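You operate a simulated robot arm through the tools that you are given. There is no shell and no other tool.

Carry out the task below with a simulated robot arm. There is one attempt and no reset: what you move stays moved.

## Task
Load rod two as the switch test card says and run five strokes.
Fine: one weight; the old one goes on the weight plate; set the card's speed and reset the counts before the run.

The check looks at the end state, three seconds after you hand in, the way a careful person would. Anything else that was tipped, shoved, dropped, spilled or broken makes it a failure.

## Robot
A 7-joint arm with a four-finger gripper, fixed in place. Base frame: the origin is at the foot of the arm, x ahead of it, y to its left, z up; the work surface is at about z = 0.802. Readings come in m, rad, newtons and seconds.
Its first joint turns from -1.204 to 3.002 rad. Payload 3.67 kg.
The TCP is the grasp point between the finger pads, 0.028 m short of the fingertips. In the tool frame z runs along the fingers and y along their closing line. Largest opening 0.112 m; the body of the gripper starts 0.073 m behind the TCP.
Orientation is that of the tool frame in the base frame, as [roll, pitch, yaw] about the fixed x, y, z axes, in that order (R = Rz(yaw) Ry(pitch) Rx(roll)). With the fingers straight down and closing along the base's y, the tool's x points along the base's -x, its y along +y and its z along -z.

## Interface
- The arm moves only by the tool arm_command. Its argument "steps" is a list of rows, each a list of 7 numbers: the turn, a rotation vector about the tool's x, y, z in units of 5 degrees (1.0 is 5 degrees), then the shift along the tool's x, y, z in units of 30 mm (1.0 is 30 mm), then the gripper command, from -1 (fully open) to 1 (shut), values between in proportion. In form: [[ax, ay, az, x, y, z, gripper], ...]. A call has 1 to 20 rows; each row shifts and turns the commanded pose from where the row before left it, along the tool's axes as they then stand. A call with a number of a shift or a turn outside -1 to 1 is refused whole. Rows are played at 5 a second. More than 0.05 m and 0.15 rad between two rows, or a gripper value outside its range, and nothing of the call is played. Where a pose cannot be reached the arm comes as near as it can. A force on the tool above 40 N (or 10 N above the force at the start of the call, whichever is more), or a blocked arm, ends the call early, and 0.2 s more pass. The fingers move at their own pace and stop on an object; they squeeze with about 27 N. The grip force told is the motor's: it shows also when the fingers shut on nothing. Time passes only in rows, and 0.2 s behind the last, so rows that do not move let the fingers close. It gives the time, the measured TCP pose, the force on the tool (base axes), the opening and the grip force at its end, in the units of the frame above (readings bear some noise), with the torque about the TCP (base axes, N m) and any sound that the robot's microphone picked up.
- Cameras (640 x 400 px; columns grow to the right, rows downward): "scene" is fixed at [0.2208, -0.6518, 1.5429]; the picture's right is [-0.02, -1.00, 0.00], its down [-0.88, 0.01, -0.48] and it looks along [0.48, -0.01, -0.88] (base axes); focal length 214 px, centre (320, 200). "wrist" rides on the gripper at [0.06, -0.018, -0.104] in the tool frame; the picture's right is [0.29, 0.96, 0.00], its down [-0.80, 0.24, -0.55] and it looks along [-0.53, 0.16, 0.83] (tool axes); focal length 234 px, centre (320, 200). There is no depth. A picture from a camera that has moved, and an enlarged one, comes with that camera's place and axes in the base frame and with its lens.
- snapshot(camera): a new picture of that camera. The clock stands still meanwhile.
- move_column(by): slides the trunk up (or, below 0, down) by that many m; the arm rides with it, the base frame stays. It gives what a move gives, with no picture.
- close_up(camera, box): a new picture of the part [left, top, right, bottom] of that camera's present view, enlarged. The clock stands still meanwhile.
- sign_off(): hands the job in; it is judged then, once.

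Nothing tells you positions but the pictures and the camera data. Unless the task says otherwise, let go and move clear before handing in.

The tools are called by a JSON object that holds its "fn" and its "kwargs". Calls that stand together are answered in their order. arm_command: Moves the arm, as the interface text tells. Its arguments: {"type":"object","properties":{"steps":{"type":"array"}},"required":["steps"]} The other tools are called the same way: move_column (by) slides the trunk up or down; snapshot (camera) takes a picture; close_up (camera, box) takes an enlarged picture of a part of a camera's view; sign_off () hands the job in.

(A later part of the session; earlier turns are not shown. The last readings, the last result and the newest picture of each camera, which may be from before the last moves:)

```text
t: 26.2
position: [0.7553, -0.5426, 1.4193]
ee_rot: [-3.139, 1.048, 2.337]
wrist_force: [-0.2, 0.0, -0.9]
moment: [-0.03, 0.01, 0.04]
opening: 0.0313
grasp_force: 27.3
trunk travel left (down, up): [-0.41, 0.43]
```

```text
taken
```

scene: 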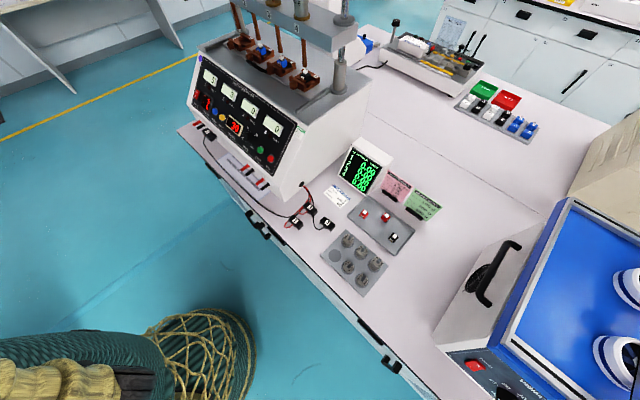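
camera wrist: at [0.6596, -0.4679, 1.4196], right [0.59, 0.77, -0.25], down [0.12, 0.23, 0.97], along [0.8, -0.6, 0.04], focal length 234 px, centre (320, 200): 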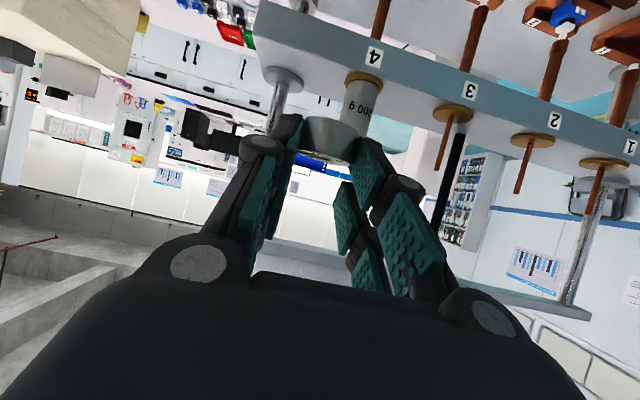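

The slide went smoothly. I'll continue along the beam direction past the tester's end and above the plate area, staying high.

{"fn": "arm_command", "kwargs": {"steps": [[0, 0, 0, 0, -1, 0, 1], [0, 0, 0, 0, -1, 0, 1], [0, 0, 0, 0, -1, 0, 1], [0, 0, 0, 0, -1, 0, 1], [0, 0, 0, 0, -1, 0, 1], [0, 0, 0, 0, -1, 0, 1], [0, 0, 0, 0, -1, 0, 1], [0, 0, 0, 0, -1, 0, 1], [0, 0, 0, 0, -1, 0, 1], [0, 0, 0, 0, -1, 0, 1]]}}

{"fn": "snapshot", "kwargs": {"camera": "wrist"}}

{"fn": "snapshot", "kwargs": {"camera": "scene"}}

```text
t: 28.4
position: [0.5363, -0.7489, 1.4192]
ee_rot: [3.141, 1.046, 2.333]
wrist_force: [-0.3, 0.6, -2.0]
moment: [-0.02, 0.0, -0.02]
opening: 0.0314
grasp_force: 27.0
trunk travel left (down, up): [-0.41, 0.43]
```

```text
taken
camera wrist: at [0.4414, -0.6735, 1.4188], right [0.59, 0.77, -0.25], down [0.12, 0.23, 0.97], along [0.8, -0.6, 0.04], focal length 234 px, centre (320, 200)
```

wrist: 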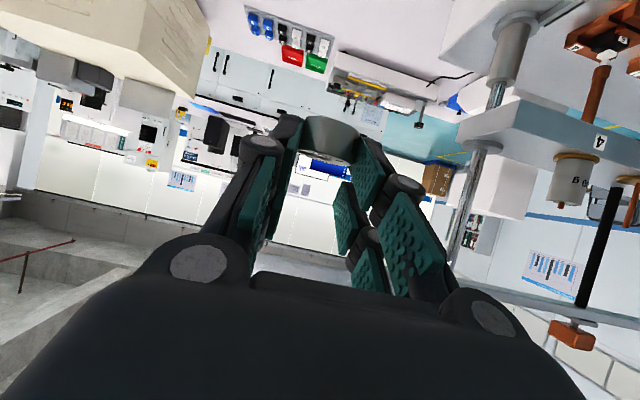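

```text
taken
```

scene: 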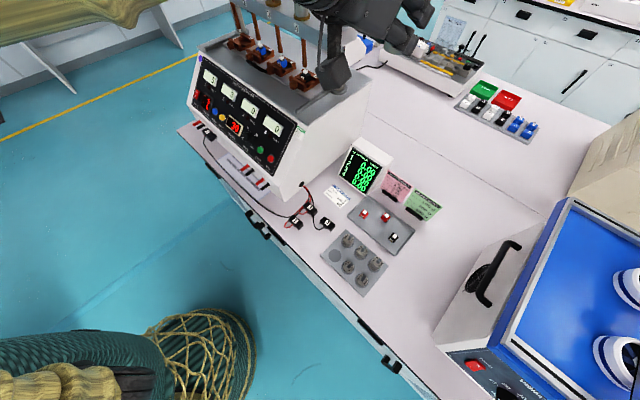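

The gripper is beside the plate now. I'll lower the trunk, then tilt the tool to vertical for a while to see the plate with the wrist camera before placing.

{"fn": "move_column", "kwargs": {"by": -0.22}}

{"fn": "arm_command", "kwargs": {"steps": [[0, 1, 0, 0, 0, 0, 1], [0, 1, 0, 0, 0, 0, 1], [0, 1, 0, 0, 0, 0, 1], [0, 1, 0, 0, 0, 0, 1], [0, 1, 0, 0, 0, 0, 1], [0, 1, 0, 0, 0, 0, 1], [0, 1, 0, 0, 0, 0, 1], [0, 1, 0, 0, 0, 0, 1], [0, 1, 0, 0, 0, 0, 1], [0, 1, 0, 0, 0, 0, 1], [0, 1, 0, 0, 0, 0, 1], [0, 1, 0, 0, 0, 0, 1], [0, 0, 0, 1, 0, 0, 1], [0, 0, 0, 1, 0, 0, 1], [0, 0, 0, 1, 0, 0, 1], [0, 0, 0, 0.5, -1, 0, 1], [0, 0, 0, 0, -1, 0, 1]]}}

{"fn": "snapshot", "kwargs": {"camera": "wrist"}}

{"fn": "snapshot", "kwargs": {"camera": "scene"}}

```text
t: 30.7
position: [0.5371, -0.7478, 1.1997]
ee_rot: [-3.137, 1.049, 2.338]
wrist_force: [0.7, -0.6, -1.0]
moment: [-0.01, 0.0, 0.0]
opening: 0.0318
grasp_force: 26.8
trunk travel left (down, up): [-0.19, 0.65]
```

```text
t: 34.3
position: [0.4203, -0.7106, 1.1982]
ee_rot: [-3.139, 0.001, 2.334]
wrist_force: [0.6, -0.6, -1.6]
moment: [0.0, 0.01, 0.01]
opening: 0.0315
grasp_force: 27.2
trunk travel left (down, up): [-0.19, 0.65]
```

```text
taken
camera wrist: at [0.3659, -0.6788, 1.3021], right [0.49, 0.87, 0.0], down [0.72, -0.41, 0.55], along [0.48, -0.27, -0.83], focal length 234 px, centre (320, 200)
```

wrist: 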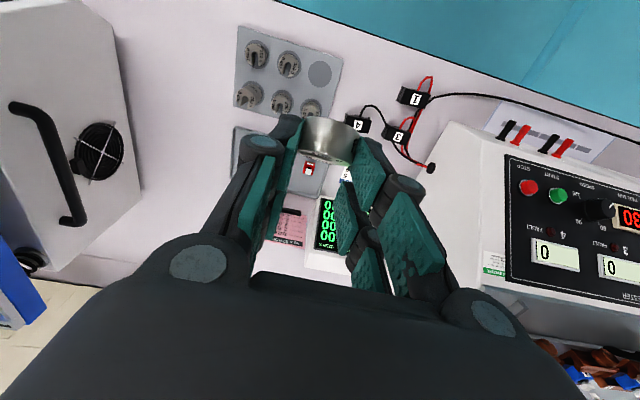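

```text
taken
```

scene: 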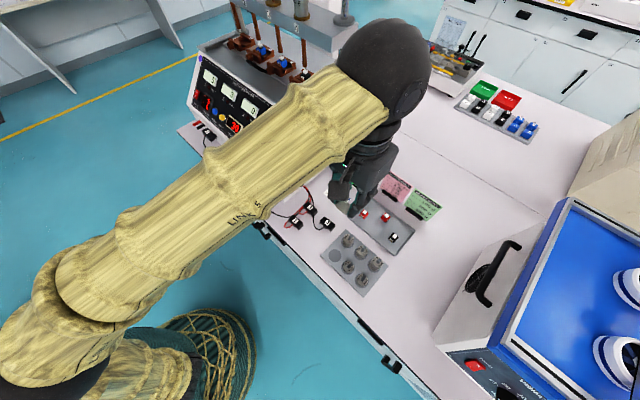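

Now the wrist camera sees the plate from above. I'll zoom in to locate the empty spot and the slot directions.

{"fn": "close_up", "kwargs": {"camera": "wrist", "box": [225, 20, 355, 120]}}

{"fn": "close_up", "kwargs": {"camera": "wrist", "box": [380, 80, 640, 320]}}

```text
4.00 times, centred on (290, 70) of wrist
camera zoom: at [0.3659, -0.6788, 1.3021], right [0.49, 0.87, 0.0], down [0.72, -0.41, 0.55], along [0.48, -0.27, -0.83], focal length 937 px, centre (440, 720)
```

zoom: 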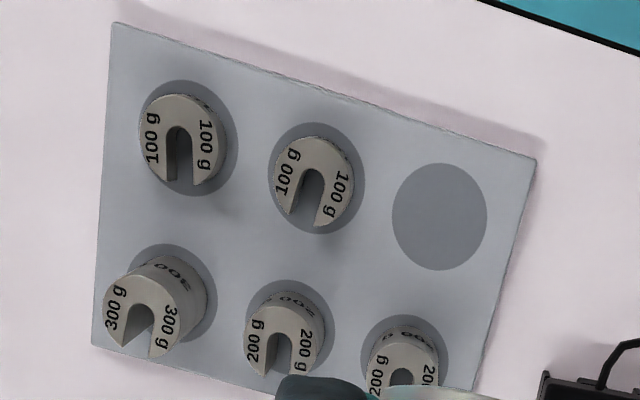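

```text
1.67 times, centred on (510, 200) of wrist
camera zoom: at [0.3659, -0.6788, 1.3021], right [0.49, 0.87, 0.0], down [0.72, -0.41, 0.55], along [0.48, -0.27, -0.83], focal length 390 px, centre (3, 200)
```

zoom: 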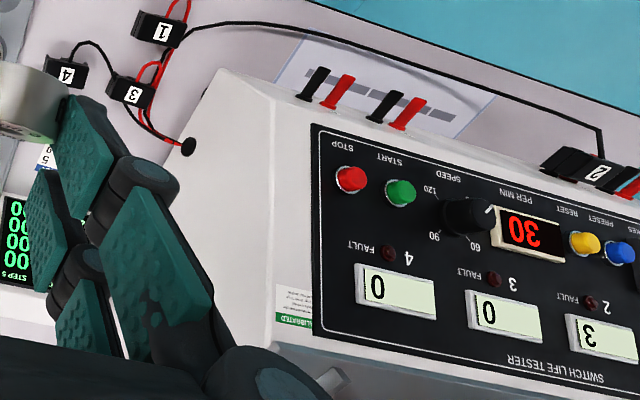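

The empty spot is at about (0.406, -0.702), with neighbouring spots 60 mm away. I'll tilt back to the carrying angle so the weight is upright, then move above that spot.

{"fn": "arm_command", "kwargs": {"steps": [[0, 0, 0, 0.92, -0.06, 0, 1], [0, -1, 0, 0, 0, 0, 1], [0, -1, 0, 0, 0, 0, 1], [0, -1, 0, 0, 0, 0, 1], [0, -1, 0, 0, 0, 0, 1], [0, -1, 0, 0, 0, 0, 1], [0, -1, 0, 0, 0, 0, 1], [0, -1, 0, 0, 0, 0, 1], [0, -1, 0, 0, 0, 0, 1], [0, -1, 0, 0, 0, 0, 1], [0, -1, 0, 0, 0, 0, 1], [0, -1, 0, 0, 0, 0, 1], [0, -1, 0, 0, 0, 0, 1], [0, 0, 0, 0, 0, 0, 1]]}}

{"fn": "snapshot", "kwargs": {"camera": "scene"}}

```text
t: 37.3
position: [0.4005, -0.6998, 1.1931]
ee_rot: [3.124, 1.041, 2.317]
wrist_force: [0.1, -0.5, -0.9]
moment: [0.04, 0.0, 0.03]
opening: 0.0318
grasp_force: 27.0
trunk travel left (down, up): [-0.19, 0.65]
```

```text
taken
```

scene: 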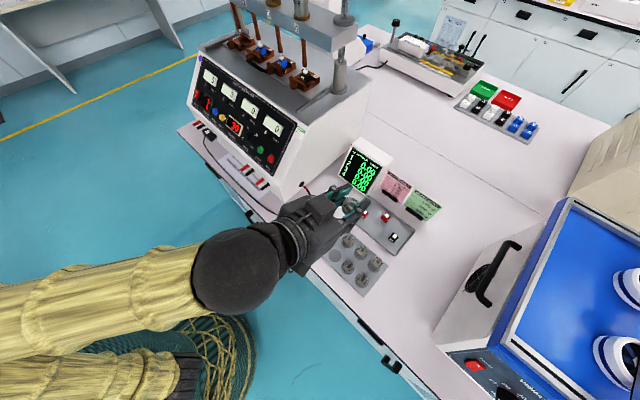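

Only a small deviation at this pose. I'll lower the trunk most of its remaining travel, then check.

{"fn": "move_column", "kwargs": {"by": -0.18}}

{"fn": "arm_command", "kwargs": {"steps": [[0, 0, 0, 0.29, 0, 0.17, 1], [0, 0, 0, 0.29, 0, 0.17, 1], [0, 0, 0, 0.29, 0, 0.17, 1], [0, 0, 0, 0, 0, 0, 1]]}}

{"fn": "snapshot", "kwargs": {"camera": "scene"}}

{"fn": "snapshot", "kwargs": {"camera": "wrist"}}

```text
t: 39.3
position: [0.4017, -0.7011, 1.0134]
ee_rot: [3.128, 1.039, 2.317]
wrist_force: [-0.1, 0.1, -1.3]
moment: [0.02, 0.03, 0.0]
opening: 0.0316
grasp_force: 27.3
trunk travel left (down, up): [-0.01, 0.83]
```

```text
t: 40.3
position: [0.4004, -0.7049, 0.98]
ee_rot: [3.119, 1.032, 2.308]
wrist_force: [0.4, 0.3, -1.3]
moment: [0.0, 0.03, -0.01]
opening: 0.0313
grasp_force: 26.9
trunk travel left (down, up): [-0.01, 0.83]
```

```text
taken
```

scene: 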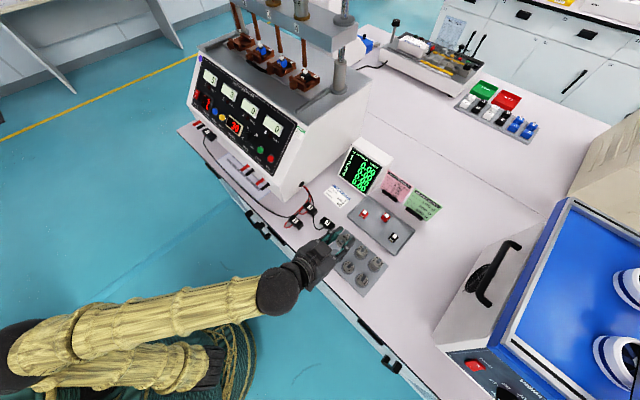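

```text
taken
camera wrist: at [0.3045, -0.6288, 0.9804], right [0.6, 0.77, -0.24], down [0.12, 0.21, 0.97], along [0.79, -0.61, 0.03], focal length 234 px, centre (320, 200)
```

wrist: 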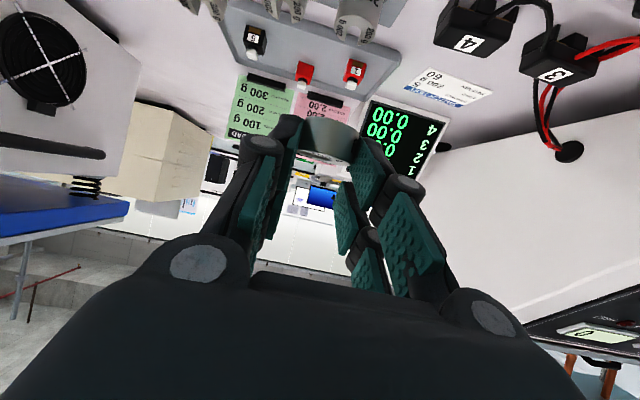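

The arm has drifted a little, to about (0.400, -0.705). I'll go down to about z 0.90 while correcting the position, then look again.

{"fn": "arm_command", "kwargs": {"steps": [[0, 0, 0, 0.494, 0.058, 0.21, 1], [0, 0, 0, 0.494, 0.058, 0.21, 1], [0, 0, 0, 0.494, 0.058, 0.21, 1], [0, 0, 0, 0.494, 0.058, 0.21, 1], [0, 0, 0, 0.494, 0.058, 0.21, 1], [0, 0, 0, 0, 0, 0, 1]]}}

{"fn": "close_up", "kwargs": {"camera": "scene", "box": [290, 200, 410, 300]}}

{"fn": "snapshot", "kwargs": {"camera": "wrist"}}

```text
t: 41.9
position: [0.3958, -0.7037, 0.8825]
ee_rot: [3.086, 1.005, 2.27]
wrist_force: [0.2, -0.5, -1.4]
moment: [0.02, 0.02, -0.01]
opening: 0.0316
grasp_force: 27.2
trunk travel left (down, up): [-0.01, 0.83]
stopped in row 6: the arm was blocked; the commanded pose is now the measured one
```

```text
4.00 times, centred on (350, 250) of scene
camera zoom: at [0.2208, -0.6518, 1.5429], right [-0.02, -1.0, 0.0], down [-0.88, 0.01, -0.48], along [0.48, -0.01, -0.88], focal length 858 px, centre (200, 0)
```

zoom: 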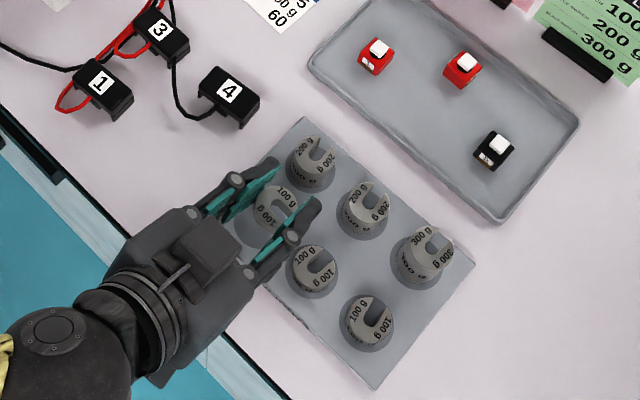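

```text
taken
camera wrist: at [0.3003, -0.6262, 0.887], right [0.6, 0.77, -0.21], down [0.13, 0.17, 0.98], along [0.79, -0.61, 0.01], focal length 234 px, centre (320, 200)
```

wrist: 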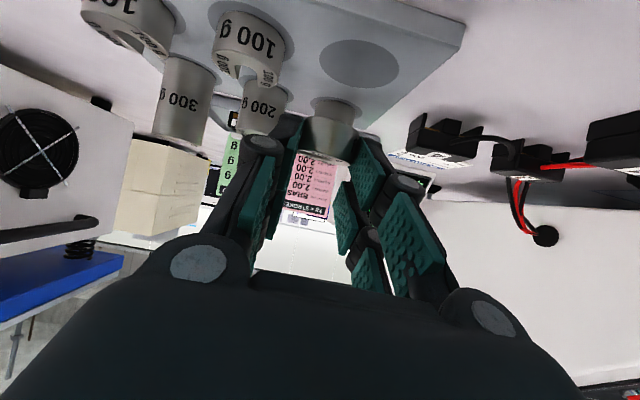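

The weight hovers about 8–10 mm short of the empty spot, and the wrist is near a limit. Turning the heading about 8° toward the arm's own direction should relieve it, so I'll do that while shifting over the spot.

{"fn": "arm_command", "kwargs": {"steps": [[0.66, -0.15, 0.285, 0.03, 0.12, -0.05, 1], [0.66, -0.2, 0.285, 0.03, 0.12, -0.05, 1], [0.66, -0.2, 0.285, 0.03, 0.12, -0.05, 1], [0, 0, 0, 0, 0, 0, 1]]}}

{"fn": "snapshot", "kwargs": {"camera": "wrist"}}

{"fn": "close_up", "kwargs": {"camera": "scene", "box": [310, 210, 390, 270]}}

```text
t: 43.1
position: [0.3915, -0.7168, 0.8522]
ee_rot: [3.037, 0.995, 2.032]
wrist_force: [0.4, 0.0, -0.8]
moment: [0.0, -0.01, -0.01]
opening: 0.0315
grasp_force: 27.0
trunk travel left (down, up): [-0.01, 0.83]
stopped in row 4: the arm was blocked; the commanded pose is now the measured one
```

```text
taken
camera wrist: at [0.3129, -0.6238, 0.8569], right [0.75, 0.64, -0.19], down [0.14, 0.12, 0.98], along [0.65, -0.76, 0.0], focal length 234 px, centre (320, 200)
```

wrist: 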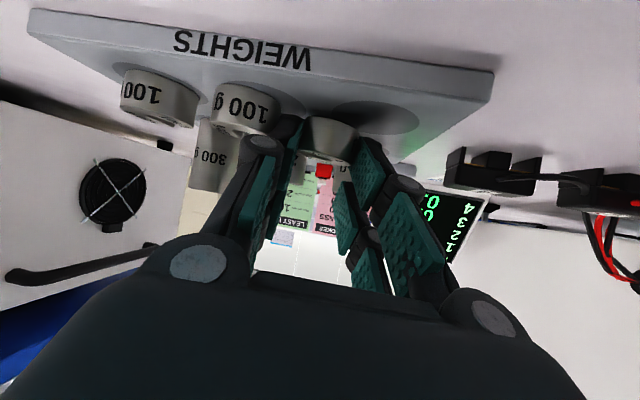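

```text
6.67 times, centred on (350, 240) of scene
camera zoom: at [0.2208, -0.6518, 1.5429], right [-0.02, -1.0, 0.0], down [-0.88, 0.01, -0.48], along [0.48, -0.01, -0.88], focal length 1430 px, centre (120, -67)
```

zoom: 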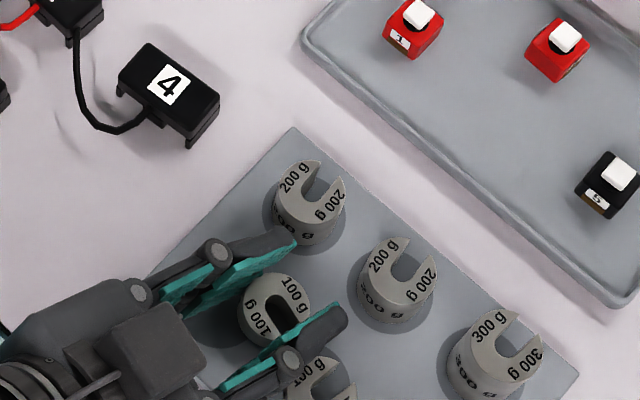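

The arm sagged lower and turned while folded against a limit, so I need a better posture. I'll raise the trunk so the arm reaches down from above, then reapproach.

{"fn": "move_column", "kwargs": {"by": 0.3}}

{"fn": "snapshot", "kwargs": {"camera": "scene"}}

```text
t: 46.1
position: [0.3915, -0.7165, 1.1533]
ee_rot: [3.039, 0.995, 2.034]
wrist_force: [0.4, -0.3, -0.6]
moment: [-0.03, -0.02, -0.01]
opening: 0.0315
grasp_force: 26.8
trunk travel left (down, up): [-0.31, 0.53]
```

```text
taken
```

scene: 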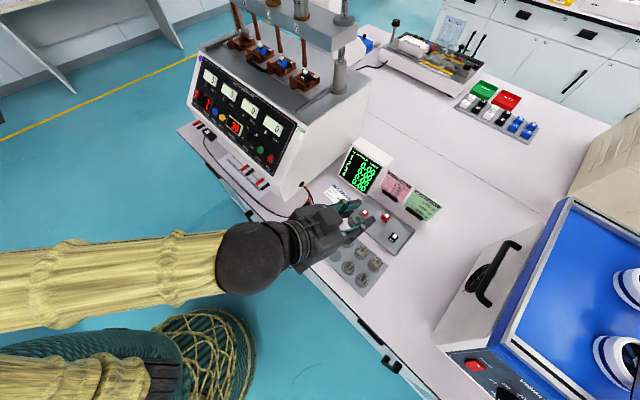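

I'll restore the tool orientation with a heading closer to the arm's natural direction, then descend partway and check tracking.

{"fn": "arm_command", "kwargs": {"steps": [[0.527, -0.606, -0.426, 0, 0, 0, 1], [0, 0, 0, 0.761, 0.077, 0.368, 1], [0, 0, 0, 0.761, 0.077, 0.368, 1], [0, 0, 0, 0.761, 0.077, 0.368, 1], [0, 0, 0, 0.761, 0.077, 0.368, 1], [0, 0, 0, 0.761, 0.077, 0.368, 1], [0, 0, 0, 0, 0, 0, 1]]}}

{"fn": "snapshot", "kwargs": {"camera": "scene"}}

```text
t: 47.7
position: [0.3988, -0.7015, 1.0279]
ee_rot: [-3.134, 1.052, 2.105]
wrist_force: [0.9, -0.7, -1.4]
moment: [0.02, 0.0, -0.02]
opening: 0.0315
grasp_force: 27.2
trunk travel left (down, up): [-0.31, 0.53]
```

```text
taken
```

scene: 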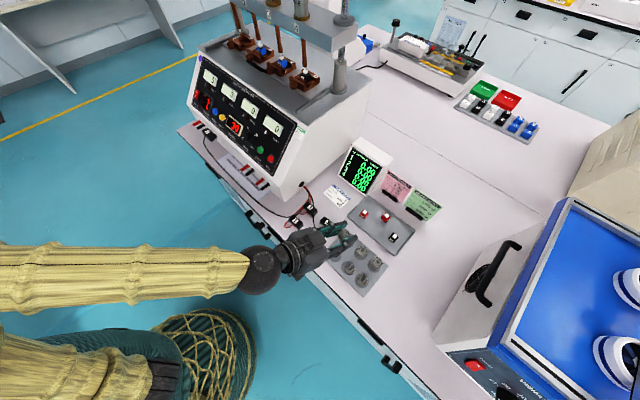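

Tracking is accurate now. I'll continue down to about z 0.90.

{"fn": "arm_command", "kwargs": {"steps": [[0, 0, 0, 0.761, 0.077, 0.368, 1], [0, 0, 0, 0.761, 0.077, 0.368, 1], [0, 0, 0, 0.761, 0.077, 0.368, 1], [0, 0, 0, 0.761, 0.077, 0.368, 1], [0, 0, 0, 0.761, 0.02, 0.368, 1], [0, 0, 0, 0, 0, 0, 1]]}}

{"fn": "snapshot", "kwargs": {"camera": "wrist"}}

{"fn": "close_up", "kwargs": {"camera": "scene", "box": [310, 210, 390, 270]}}

```text
t: 49.1
position: [0.3998, -0.6911, 0.901]
ee_rot: [-3.134, 1.054, 2.105]
wrist_force: [0.2, -0.5, -0.1]
moment: [0.04, 0.02, 0.0]
opening: 0.0316
grasp_force: 26.9
trunk travel left (down, up): [-0.31, 0.53]
```

```text
taken
camera wrist: at [0.3237, -0.5958, 0.9006], right [0.75, 0.61, -0.25], down [0.17, 0.2, 0.97], along [0.64, -0.77, 0.05], focal length 234 px, centre (320, 200)
```

wrist: 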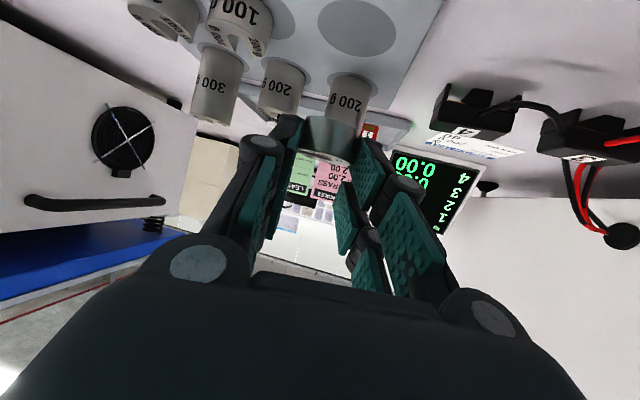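

```text
6.67 times, centred on (350, 240) of scene
camera zoom: at [0.2208, -0.6518, 1.5429], right [-0.02, -1.0, 0.0], down [-0.88, 0.01, -0.48], along [0.48, -0.01, -0.88], focal length 1430 px, centre (120, -67)
```

zoom: 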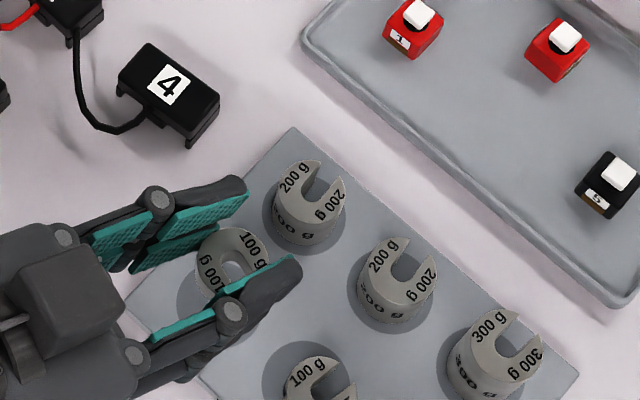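

The held weight is right over the empty spot. I'll descend to just above the plate.

{"fn": "arm_command", "kwargs": {"steps": [[0, 0, 0, 0.435, 0.033, 0.247, 1], [0, 0, 0, 0.435, 0.033, 0.247, 1], [0, 0, 0, 0.38, 0.033, 0.21, 1], [0, 0, 0, 0, 0, 0, 1]]}}

{"fn": "snapshot", "kwargs": {"camera": "wrist"}}

{"fn": "close_up", "kwargs": {"camera": "scene", "box": [310, 210, 390, 270]}}

```text
t: 50.1
position: [0.4042, -0.6887, 0.8596]
ee_rot: [-3.137, 1.053, 2.106]
wrist_force: [0.2, -0.1, -0.5]
moment: [0.05, 0.02, 0.02]
opening: 0.0313
grasp_force: 27.1
trunk travel left (down, up): [-0.31, 0.53]
```

```text
taken
camera wrist: at [0.3277, -0.5935, 0.8586], right [0.75, 0.61, -0.25], down [0.16, 0.2, 0.97], along [0.64, -0.77, 0.05], focal length 234 px, centre (320, 200)
```

wrist: 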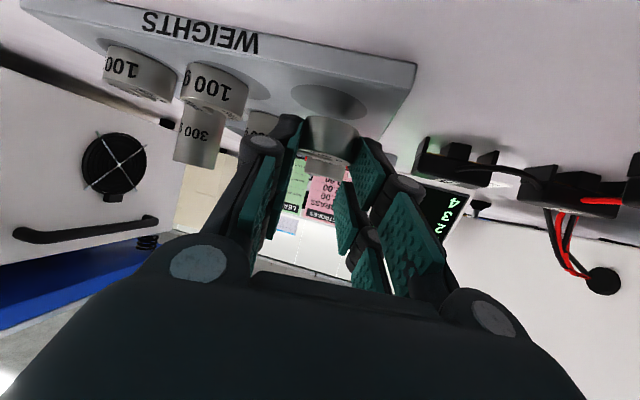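

```text
6.67 times, centred on (350, 240) of scene
camera zoom: at [0.2208, -0.6518, 1.5429], right [-0.02, -1.0, 0.0], down [-0.88, 0.01, -0.48], along [0.48, -0.01, -0.88], focal length 1430 px, centre (120, -67)
```

zoom: 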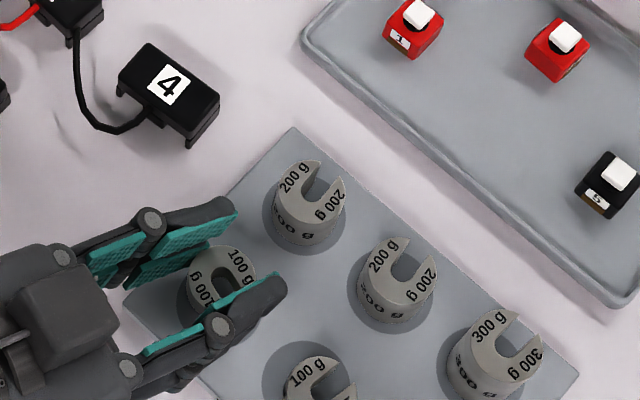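

The weight is a centimetre or so above the spot. I'll zoom in to check alignment before the last bit.

{"fn": "close_up", "kwargs": {"camera": "wrist", "box": [250, 60, 410, 190]}}

```text
3.08 times, centred on (330, 125) of wrist
camera zoom: at [0.3277, -0.5935, 0.8586], right [0.75, 0.61, -0.25], down [0.16, 0.2, 0.97], along [0.64, -0.77, 0.05], focal length 720 px, centre (289, 431)
```

zoom: 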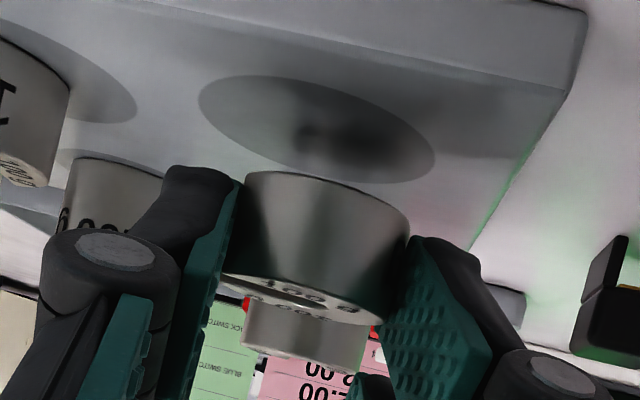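

The weight is about 5 mm right of the spot's centre, so I'll shift it back 3 mm and lower slowly.

{"fn": "arm_command", "kwargs": {"steps": [[0, 0, 0, 0, -0.1, 0, 1], [0, 0, 0, 0.09, 0, 0.05, 1], [0, 0, 0, 0.09, 0, 0.05, 1], [0, 0, 0, 0.09, 0, 0.05, 1], [0, 0, 0, 0, 0, 0, 1]]}}

{"fn": "close_up", "kwargs": {"camera": "wrist", "box": [250, 60, 410, 190]}}

```text
t: 51.3
position: [0.4027, -0.6902, 0.8496]
ee_rot: [-3.136, 1.053, 2.104]
wrist_force: [-0.3, 0.1, -1.3]
moment: [0.0, 0.01, -0.02]
opening: 0.0313
grasp_force: 26.9
trunk travel left (down, up): [-0.31, 0.53]
```

```text
3.08 times, centred on (330, 125) of wrist
camera zoom: at [0.3248, -0.595, 0.8482], right [0.75, 0.61, -0.25], down [0.17, 0.2, 0.97], along [0.64, -0.77, 0.05], focal length 720 px, centre (289, 431)
```

zoom: 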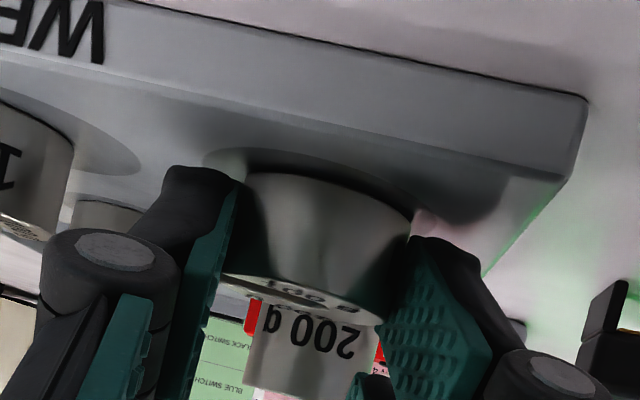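

It's just above the plate and within the disc. I'll lower the last few millimetres until I feel contact.

{"fn": "arm_command", "kwargs": {"steps": [[0, 0, 0, 0.06, 0.03, 0.034, 1], [0, 0, 0, 0.06, 0, 0.034, 1], [0, 0, 0, 0, 0, 0, 1]]}}

{"fn": "close_up", "kwargs": {"camera": "wrist", "box": [250, 60, 410, 190]}}

```text
t: 52.1
position: [0.4012, -0.6902, 0.8483]
ee_rot: [-3.14, 1.059, 2.104]
wrist_force: [0.4, -8.1, 24.0]
moment: [-0.45, 0.05, 0.05]
opening: 0.0317
grasp_force: 26.8
trunk travel left (down, up): [-0.31, 0.53]
```

```text
3.08 times, centred on (330, 125) of wrist
camera zoom: at [0.3249, -0.5942, 0.8467], right [0.75, 0.61, -0.25], down [0.16, 0.2, 0.97], along [0.64, -0.77, 0.05], focal length 720 px, centre (289, 431)
```

zoom: 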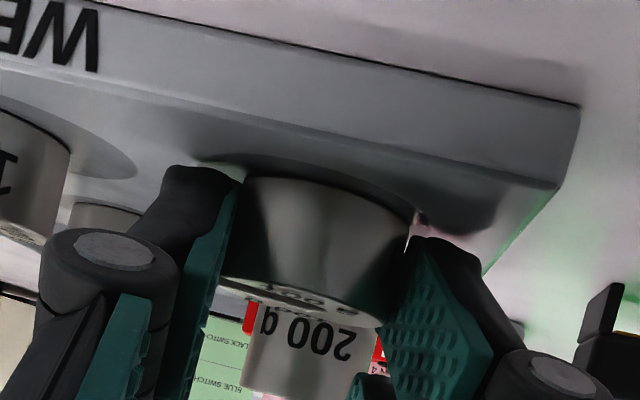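

Contact is felt at z of about 0.848. I'll ease up a hair, open the fingers just enough, and check the weight stands.

{"fn": "arm_command", "kwargs": {"steps": [[0, 0, 0, -0.05, 0, -0.028, 1], [0, 0, 0, 0, 0, 0, 0.4], [0, 0, 0, 0, 0, 0, 0.25], [0, 0, 0, 0, 0, 0, 0.2]]}}

{"fn": "close_up", "kwargs": {"camera": "wrist", "box": [250, 60, 410, 190]}}

{"fn": "close_up", "kwargs": {"camera": "scene", "box": [310, 210, 390, 270]}}

```text
t: 53.1
position: [0.4017, -0.6894, 0.8474]
ee_rot: [-3.136, 1.052, 2.103]
wrist_force: [-0.5, 3.4, 7.4]
moment: [0.07, -0.11, 0.1]
opening: 0.045
grasp_force: 5.5
trunk travel left (down, up): [-0.31, 0.53]
```

```text
3.08 times, centred on (330, 125) of wrist
camera zoom: at [0.3251, -0.5939, 0.846], right [0.75, 0.61, -0.25], down [0.17, 0.2, 0.97], along [0.64, -0.77, 0.05], focal length 720 px, centre (289, 431)
```

zoom: 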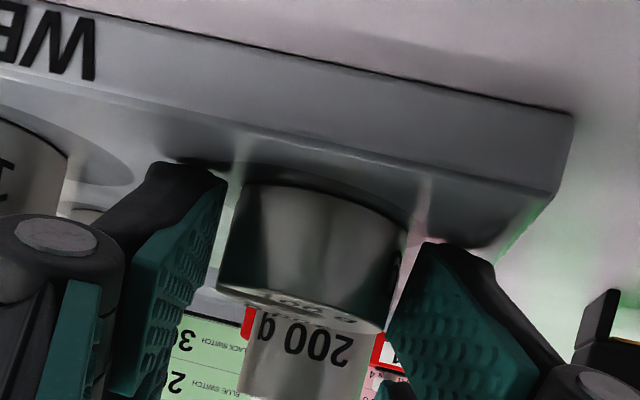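

```text
6.67 times, centred on (350, 240) of scene
camera zoom: at [0.2208, -0.6518, 1.5429], right [-0.02, -1.0, 0.0], down [-0.88, 0.01, -0.48], along [0.48, -0.01, -0.88], focal length 1430 px, centre (120, -67)
```

zoom: 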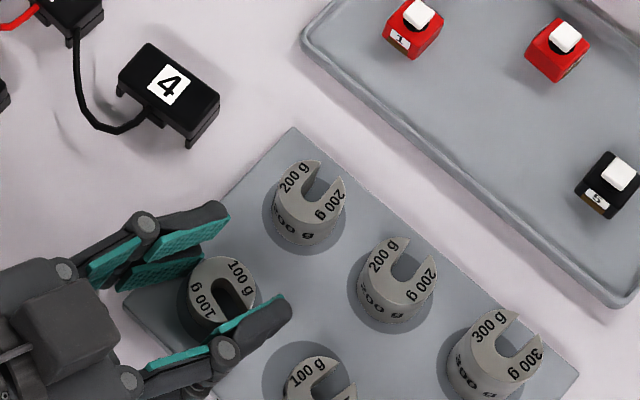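

The weight stands on the plate. I'll back the fingers out along their own axis, then rise.

{"fn": "arm_command", "kwargs": {"steps": [[0, 0, 0, -0.08, 0, -0.05, 0.15], [0, 0, 0, 0, 0, -0.4, 0.15], [0, 0, 0, 0, 0, -0.8, 0.15], [0, 0, 0, 0, 0, -1, 0.15], [0, 0, 0, -0.5, 0, -0.8, 0], [0, 0, 0, -0.9, 0, -0.5, 0], [0, 0, 0, -0.9, 0, -0.5, 0]]}}

{"fn": "close_up", "kwargs": {"camera": "scene", "box": [310, 210, 410, 300]}}

{"fn": "snapshot", "kwargs": {"camera": "wrist"}}

```text
t: 54.7
position: [0.389, -0.661, 0.8506]
ee_rot: [-2.724, 0.827, 2.415]
wrist_force: [9.1, 1.9, -5.4]
moment: [0.09, -0.34, 0.03]
opening: 0.061
grasp_force: 5.0
out of reach, approached as far as the arm can: row 3, 4
trunk travel left (down, up): [-0.31, 0.53]
stopped in row 7: the arm was blocked; the commanded pose is now the measured one
```

```text
4.44 times, centred on (360, 255) of scene
camera zoom: at [0.2208, -0.6518, 1.5429], right [-0.02, -1.0, 0.0], down [-0.88, 0.01, -0.48], along [0.48, -0.01, -0.88], focal length 953 px, centre (142, -44)
```

zoom: 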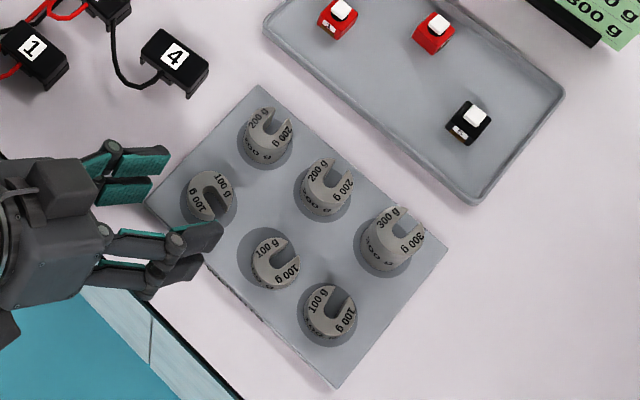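

```text
taken
camera wrist: at [0.3196, -0.5638, 0.8758], right [0.65, 0.59, -0.47], down [0.47, 0.17, 0.86], along [0.6, -0.78, -0.17], focal length 234 px, centre (320, 200)
```

wrist: 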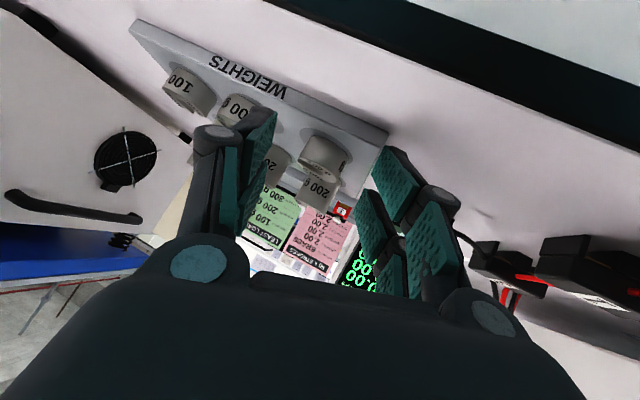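

The 100 g weight stands properly on its spot and the plate hasn't moved. The arm folded against its limit while retreating, so I'll lift straight up with the trunk.

{"fn": "move_column", "kwargs": {"by": 0.25}}

{"fn": "snapshot", "kwargs": {"camera": "scene"}}

{"fn": "snapshot", "kwargs": {"camera": "wrist"}}

```text
t: 57.3
position: [0.3879, -0.6591, 1.1025]
ee_rot: [-2.725, 0.829, 2.415]
wrist_force: [-0.2, -0.5, -0.3]
moment: [-0.01, 0.01, 0.02]
opening: 0.0559
grasp_force: 0.0
trunk travel left (down, up): [-0.56, 0.28]
```

```text
taken
```

scene: 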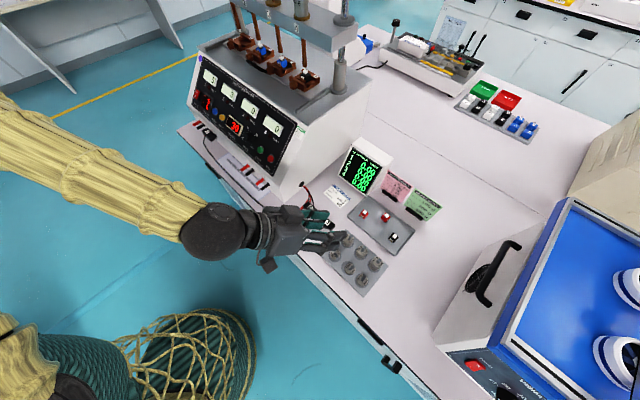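

```text
taken
camera wrist: at [0.3192, -0.5636, 1.1267], right [0.65, 0.59, -0.47], down [0.47, 0.17, 0.86], along [0.59, -0.79, -0.17], focal length 234 px, centre (320, 200)
```

wrist: 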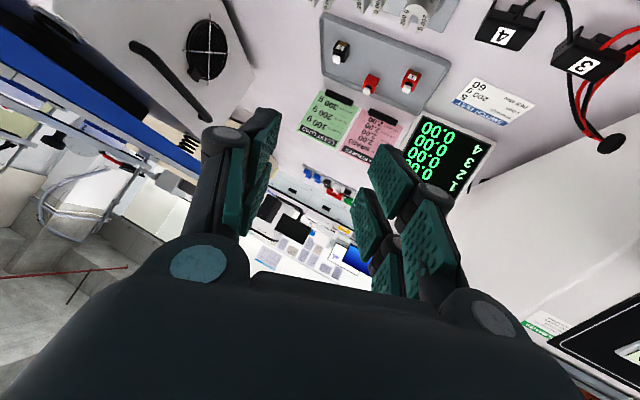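

I'll straighten the tool to vertical over the plate to look at the two 200 g weights and choose one.

{"fn": "arm_command", "kwargs": {"steps": [[-0.374, 0.866, -0.101, 0, 0, 0, 0], [-0.374, 0.866, -0.101, 0, 0, 0, 0], [-0.374, 0.866, -0.101, 0, 0, 0, 0], [-0.374, 0.866, -0.101, 0, 0, 0, 0], [-0.374, 0.866, -0.101, 0, 0, 0, 0], [-0.374, 0.866, -0.101, 0, 0, 0, 0], [-0.374, 0.866, -0.101, 0, 0, 0, 0], [-0.374, 0.866, -0.101, 0, 0, 0, 0], [-0.374, 0.866, -0.101, 0, 0, 0, 0], [-0.374, 0.866, -0.101, 0, 0, 0, 0], [-0.374, 0.866, -0.101, 0, 0, 0, 0], [0, 0, 0, -0.66, -0.4, 0, 0], [0, 0, 0, 0, 0, 0, 0]]}}

{"fn": "snapshot", "kwargs": {"camera": "wrist"}}

```text
t: 60.1
position: [0.3944, -0.6822, 1.1045]
ee_rot: [-3.138, 0.001, 2.337]
wrist_force: [-0.9, 0.6, 1.2]
moment: [-0.02, -0.01, -0.01]
opening: 0.056
grasp_force: 0.2
trunk travel left (down, up): [-0.56, 0.28]
```

```text
taken
camera wrist: at [0.3398, -0.6505, 1.2082], right [0.49, 0.87, 0.0], down [0.73, -0.41, 0.56], along [0.48, -0.27, -0.83], focal length 234 px, centre (320, 200)
```

wrist: 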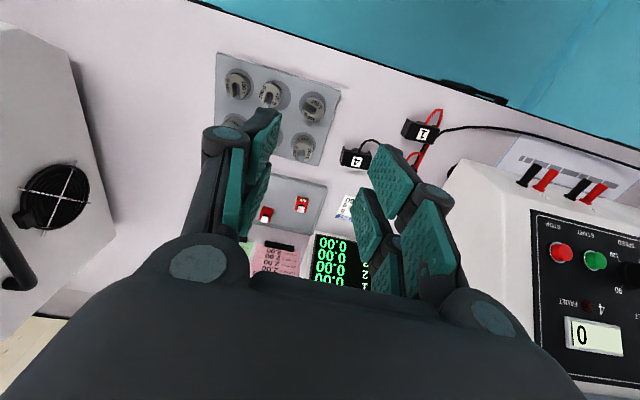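

{"fn": "close_up", "kwargs": {"camera": "wrist", "box": [205, 40, 345, 170]}}

{"fn": "close_up", "kwargs": {"camera": "wrist", "box": [280, 80, 340, 170]}}

```text
3.08 times, centred on (275, 105) of wrist
camera zoom: at [0.3398, -0.6505, 1.2082], right [0.49, 0.87, 0.0], down [0.73, -0.41, 0.56], along [0.48, -0.27, -0.83], focal length 720 px, centre (458, 492)
```

zoom: 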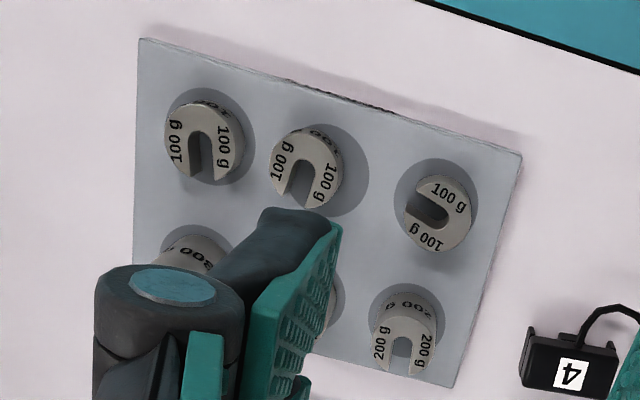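

```text
4.44 times, centred on (310, 125) of wrist
camera zoom: at [0.3398, -0.6505, 1.2082], right [0.49, 0.87, 0.0], down [0.73, -0.41, 0.56], along [0.48, -0.27, -0.83], focal length 1041 px, centre (364, 533)
```

zoom: 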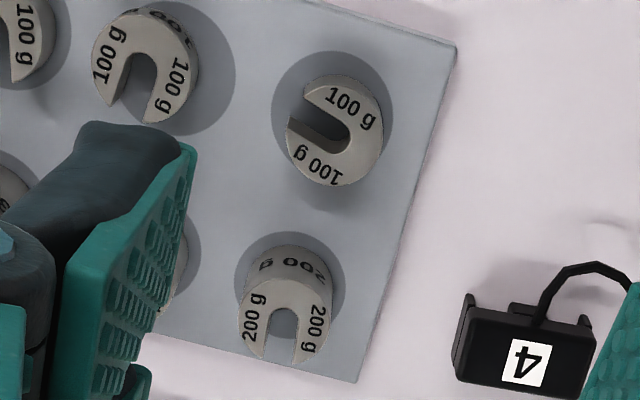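

The 100 g weight sits nicely in its spot. I'll zoom in on the corner 200 g weight to measure its slot direction.

{"fn": "close_up", "kwargs": {"camera": "wrist", "box": [286, 126, 322, 168]}}

{"fn": "close_up", "kwargs": {"camera": "scene", "box": [335, 226, 375, 256]}}

```text
9.52 times, centred on (304, 147) of wrist
camera zoom: at [0.3398, -0.6505, 1.2082], right [0.49, 0.87, 0.0], down [0.73, -0.41, 0.56], along [0.48, -0.27, -0.83], focal length 2230 px, centre (472, 705)
```

zoom: 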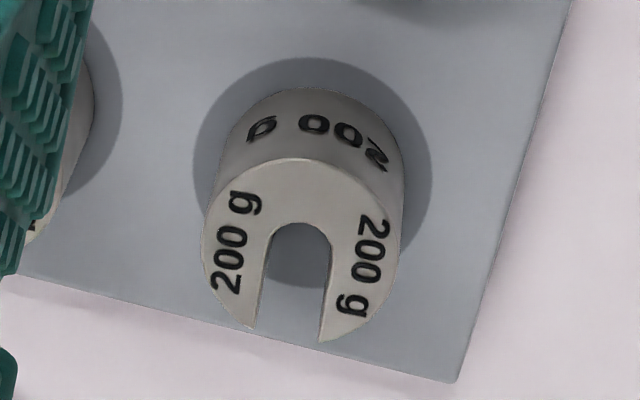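

```text
13.33 times, centred on (355, 241) of scene
camera zoom: at [0.2208, -0.6518, 1.5429], right [-0.02, -1.0, 0.0], down [-0.88, 0.01, -0.48], along [0.48, -0.01, -0.88], focal length 2860 px, centre (-147, -347)
```

zoom: 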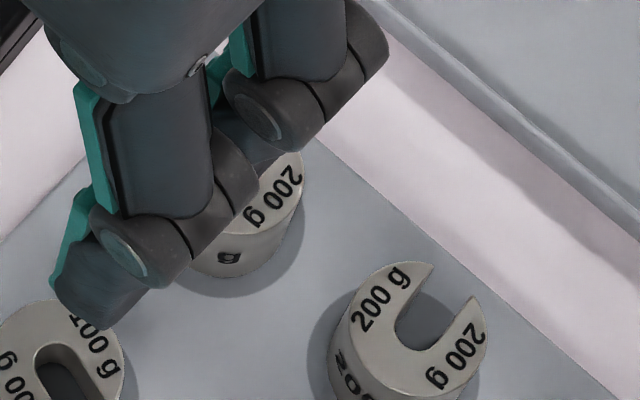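

The corner 200 g weight sits at about (0.452, -0.747), with its slot pointing at roughly -39°. I'll set the tool to that heading and the same 60° tilt above it, so the slot faces straight ahead of the fingers.

{"fn": "arm_command", "kwargs": {"steps": [[0, 0, -0.71, 0, 0, 0, 0.2], [0, 0, -0.71, 0, 0, 0, 0.2], [0, 0, 0, -0.823, -0.137, 0, 0.2], [0, 0, 0, -0.823, -0.137, 0, 0.2], [0, 0, 0, -0.823, -0.137, 0, 0.2], [0, -1, 0, 0, 0, 0, 0.2], [0, -1, 0, 0, 0, 0, 0.2], [0, -1, 0, 0, 0, 0, 0.2], [0, -1, 0, 0, 0, 0, 0.2], [0, -1, 0, 0, 0, 0, 0.2], [0, -1, 0, 0, 0, 0, 0.2], [0, -1, 0, 0, 0, 0, 0.2], [0, -1, 0, 0, 0, 0, 0.2], [0, -1, 0, 0, 0, 0, 0.2], [0, -1, 0, 0, 0, 0, 0.2], [0, -1, 0, 0, 0, 0, 0.2], [0, -1, 0, 0, 0, 0, 0.2], [0, 0, 0, 0, 0, 0, 0.2]]}}

{"fn": "snapshot", "kwargs": {"camera": "scene"}}

```text
t: 63.9
position: [0.4436, -0.7379, 1.1038]
ee_rot: [-3.139, 1.049, 2.462]
wrist_force: [-0.3, -0.2, -0.2]
moment: [0.01, 0.01, 0.01]
opening: 0.045
grasp_force: 0.0
trunk travel left (down, up): [-0.56, 0.28]
```

```text
taken
```

scene: 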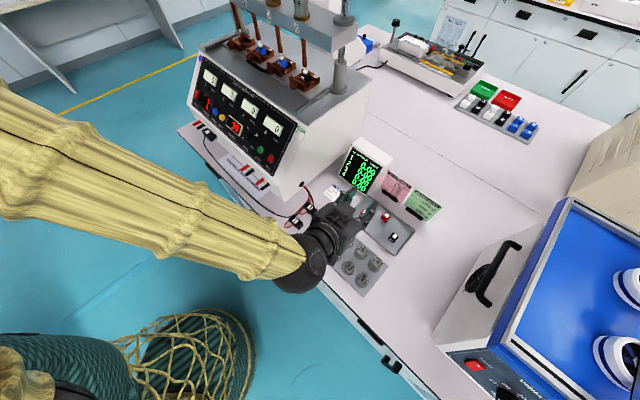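

The pose tracked exactly. I'll lower the trunk to bring the fingers above the weights and check.

{"fn": "move_column", "kwargs": {"by": -0.16}}

{"fn": "snapshot", "kwargs": {"camera": "wrist"}}

{"fn": "close_up", "kwargs": {"camera": "scene", "box": [310, 200, 410, 280]}}

```text
t: 65.7
position: [0.4439, -0.738, 0.9434]
ee_rot: [-3.136, 1.048, 2.464]
wrist_force: [-0.3, 0.8, -0.9]
moment: [-0.02, -0.01, -0.01]
opening: 0.0448
grasp_force: 0.1
trunk travel left (down, up): [-0.4, 0.44]
```

```text
taken
camera wrist: at [0.3401, -0.6762, 0.9432], right [0.49, 0.83, -0.25], down [0.09, 0.24, 0.97], along [0.87, -0.5, 0.04], focal length 234 px, centre (320, 200)
```

wrist: 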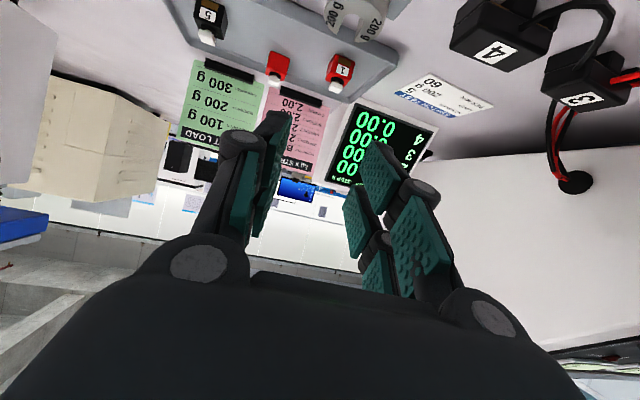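

```text
5.00 times, centred on (360, 240) of scene
camera zoom: at [0.2208, -0.6518, 1.5429], right [-0.02, -1.0, 0.0], down [-0.88, 0.01, -0.48], along [0.48, -0.01, -0.88], focal length 1072 px, centre (120, 0)
```

zoom: 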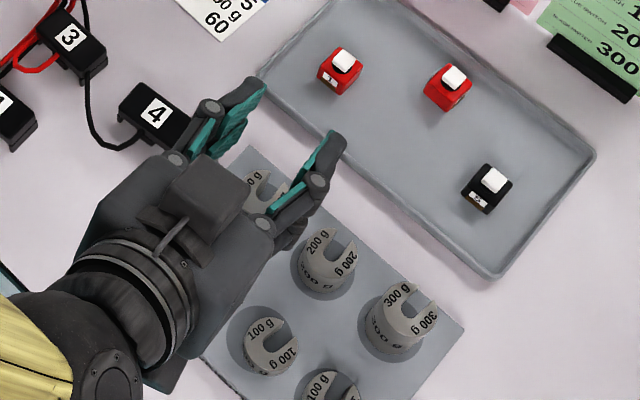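

{"fn": "arm_command", "kwargs": {"steps": [[0, 0, 0, 0.578, 0, 0.332, 0.2], [0, 0, 0, 0.5, 0, 0.287, 0.2], [0, 0, 0, 0, 0, 0, 0.2]]}}

{"fn": "snapshot", "kwargs": {"camera": "wrist"}}

{"fn": "close_up", "kwargs": {"camera": "wrist", "box": [250, 0, 430, 150]}}

{"fn": "close_up", "kwargs": {"camera": "scene", "box": [325, 210, 385, 255]}}

```text
t: 66.5
position: [0.4456, -0.7392, 0.9056]
ee_rot: [-3.138, 1.049, 2.461]
wrist_force: [-0.1, 0.6, 0.0]
moment: [-0.02, 0.02, -0.01]
opening: 0.0449
grasp_force: 0.0
trunk travel left (down, up): [-0.4, 0.44]
```

```text
taken
camera wrist: at [0.3403, -0.6781, 0.9055], right [0.49, 0.83, -0.25], down [0.09, 0.24, 0.97], along [0.87, -0.5, 0.04], focal length 234 px, centre (320, 200)
```

wrist: 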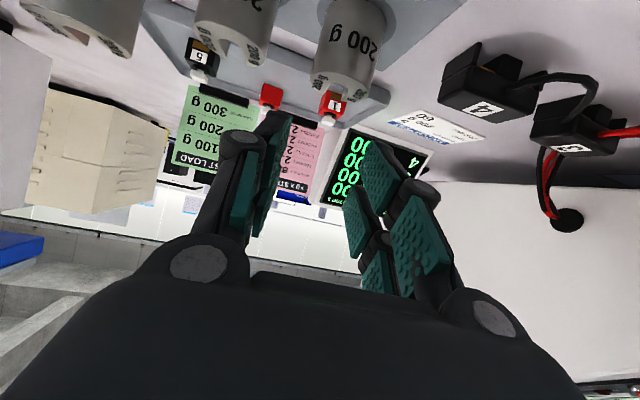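

```text
2.67 times, centred on (340, 75) of wrist
camera zoom: at [0.3403, -0.6781, 0.9055], right [0.49, 0.83, -0.25], down [0.09, 0.24, 0.97], along [0.87, -0.5, 0.04], focal length 624 px, centre (267, 533)
```

zoom: 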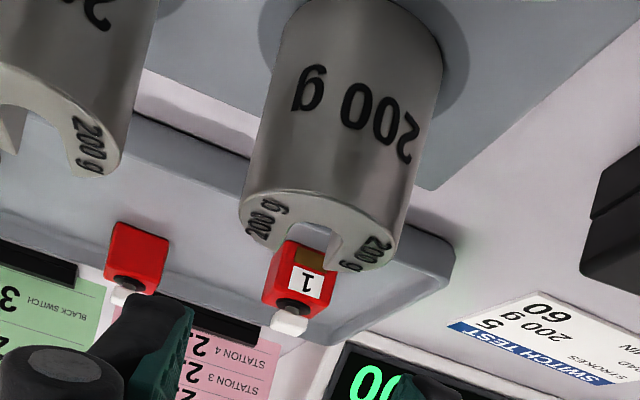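

```text
8.89 times, centred on (355, 232) of scene
camera zoom: at [0.2208, -0.6518, 1.5429], right [-0.02, -1.0, 0.0], down [-0.88, 0.01, -0.48], along [0.48, -0.01, -0.88], focal length 1906 px, centre (9, -89)
```

zoom: 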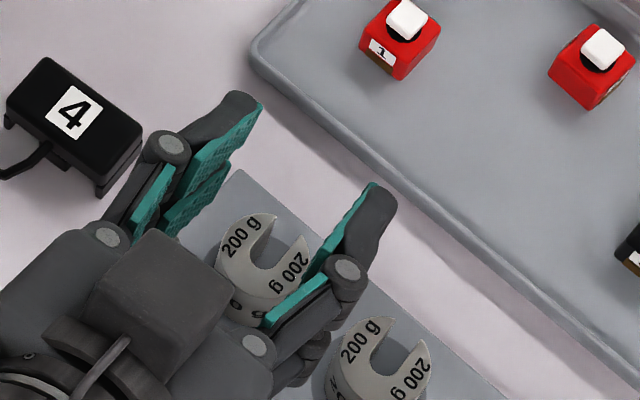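

The 200 g weight is centred within 2 mm, about 11 mm ahead of the grasp point. I'll descend straight over it.

{"fn": "arm_command", "kwargs": {"steps": [[0, 0, 0, 0.459, 0, 0.263, 0.2], [0, 0, 0, 0.459, 0, 0.263, 0.2], [0, 0, 0, 0.44, 0, 0.25, 0.2], [0, 0, 0, 0, 0, 0, 0.2]]}}

{"fn": "snapshot", "kwargs": {"camera": "wrist"}}

{"fn": "close_up", "kwargs": {"camera": "wrist", "box": [220, 40, 420, 200]}}

{"fn": "close_up", "kwargs": {"camera": "scene", "box": [325, 210, 385, 255]}}

```text
t: 67.5
position: [0.4453, -0.7388, 0.8584]
ee_rot: [-3.137, 1.049, 2.463]
wrist_force: [0.3, -0.4, 0.1]
moment: [-0.02, -0.01, 0.01]
opening: 0.0447
grasp_force: 0.2
trunk travel left (down, up): [-0.4, 0.44]
```

```text
taken
camera wrist: at [0.3405, -0.6765, 0.8581], right [0.49, 0.83, -0.25], down [0.09, 0.24, 0.97], along [0.87, -0.5, 0.04], focal length 234 px, centre (320, 200)
```

wrist: 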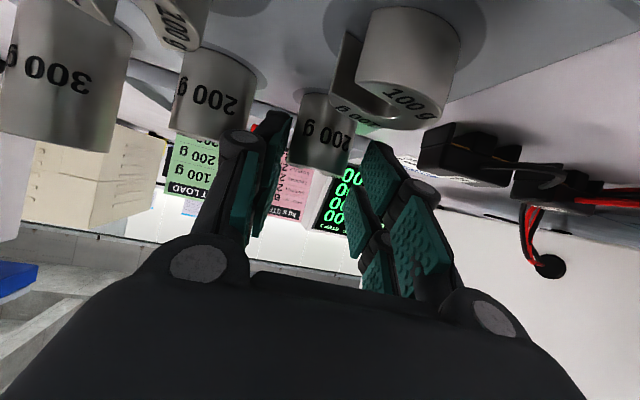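

```text
2.50 times, centred on (320, 120) of wrist
camera zoom: at [0.3405, -0.6765, 0.8581], right [0.49, 0.83, -0.25], down [0.09, 0.24, 0.97], along [0.87, -0.5, 0.04], focal length 585 px, centre (320, 400)
```

zoom: 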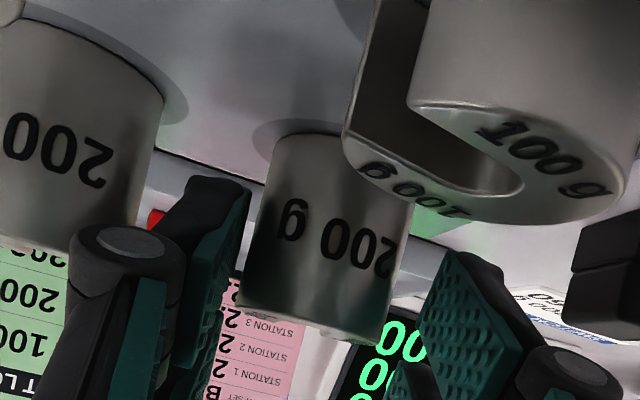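

```text
8.89 times, centred on (355, 232) of scene
camera zoom: at [0.2208, -0.6518, 1.5429], right [-0.02, -1.0, 0.0], down [-0.88, 0.01, -0.48], along [0.48, -0.01, -0.88], focal length 1906 px, centre (9, -89)
```

zoom: 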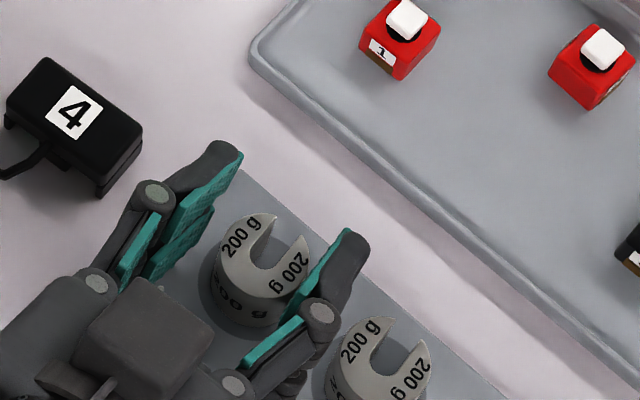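

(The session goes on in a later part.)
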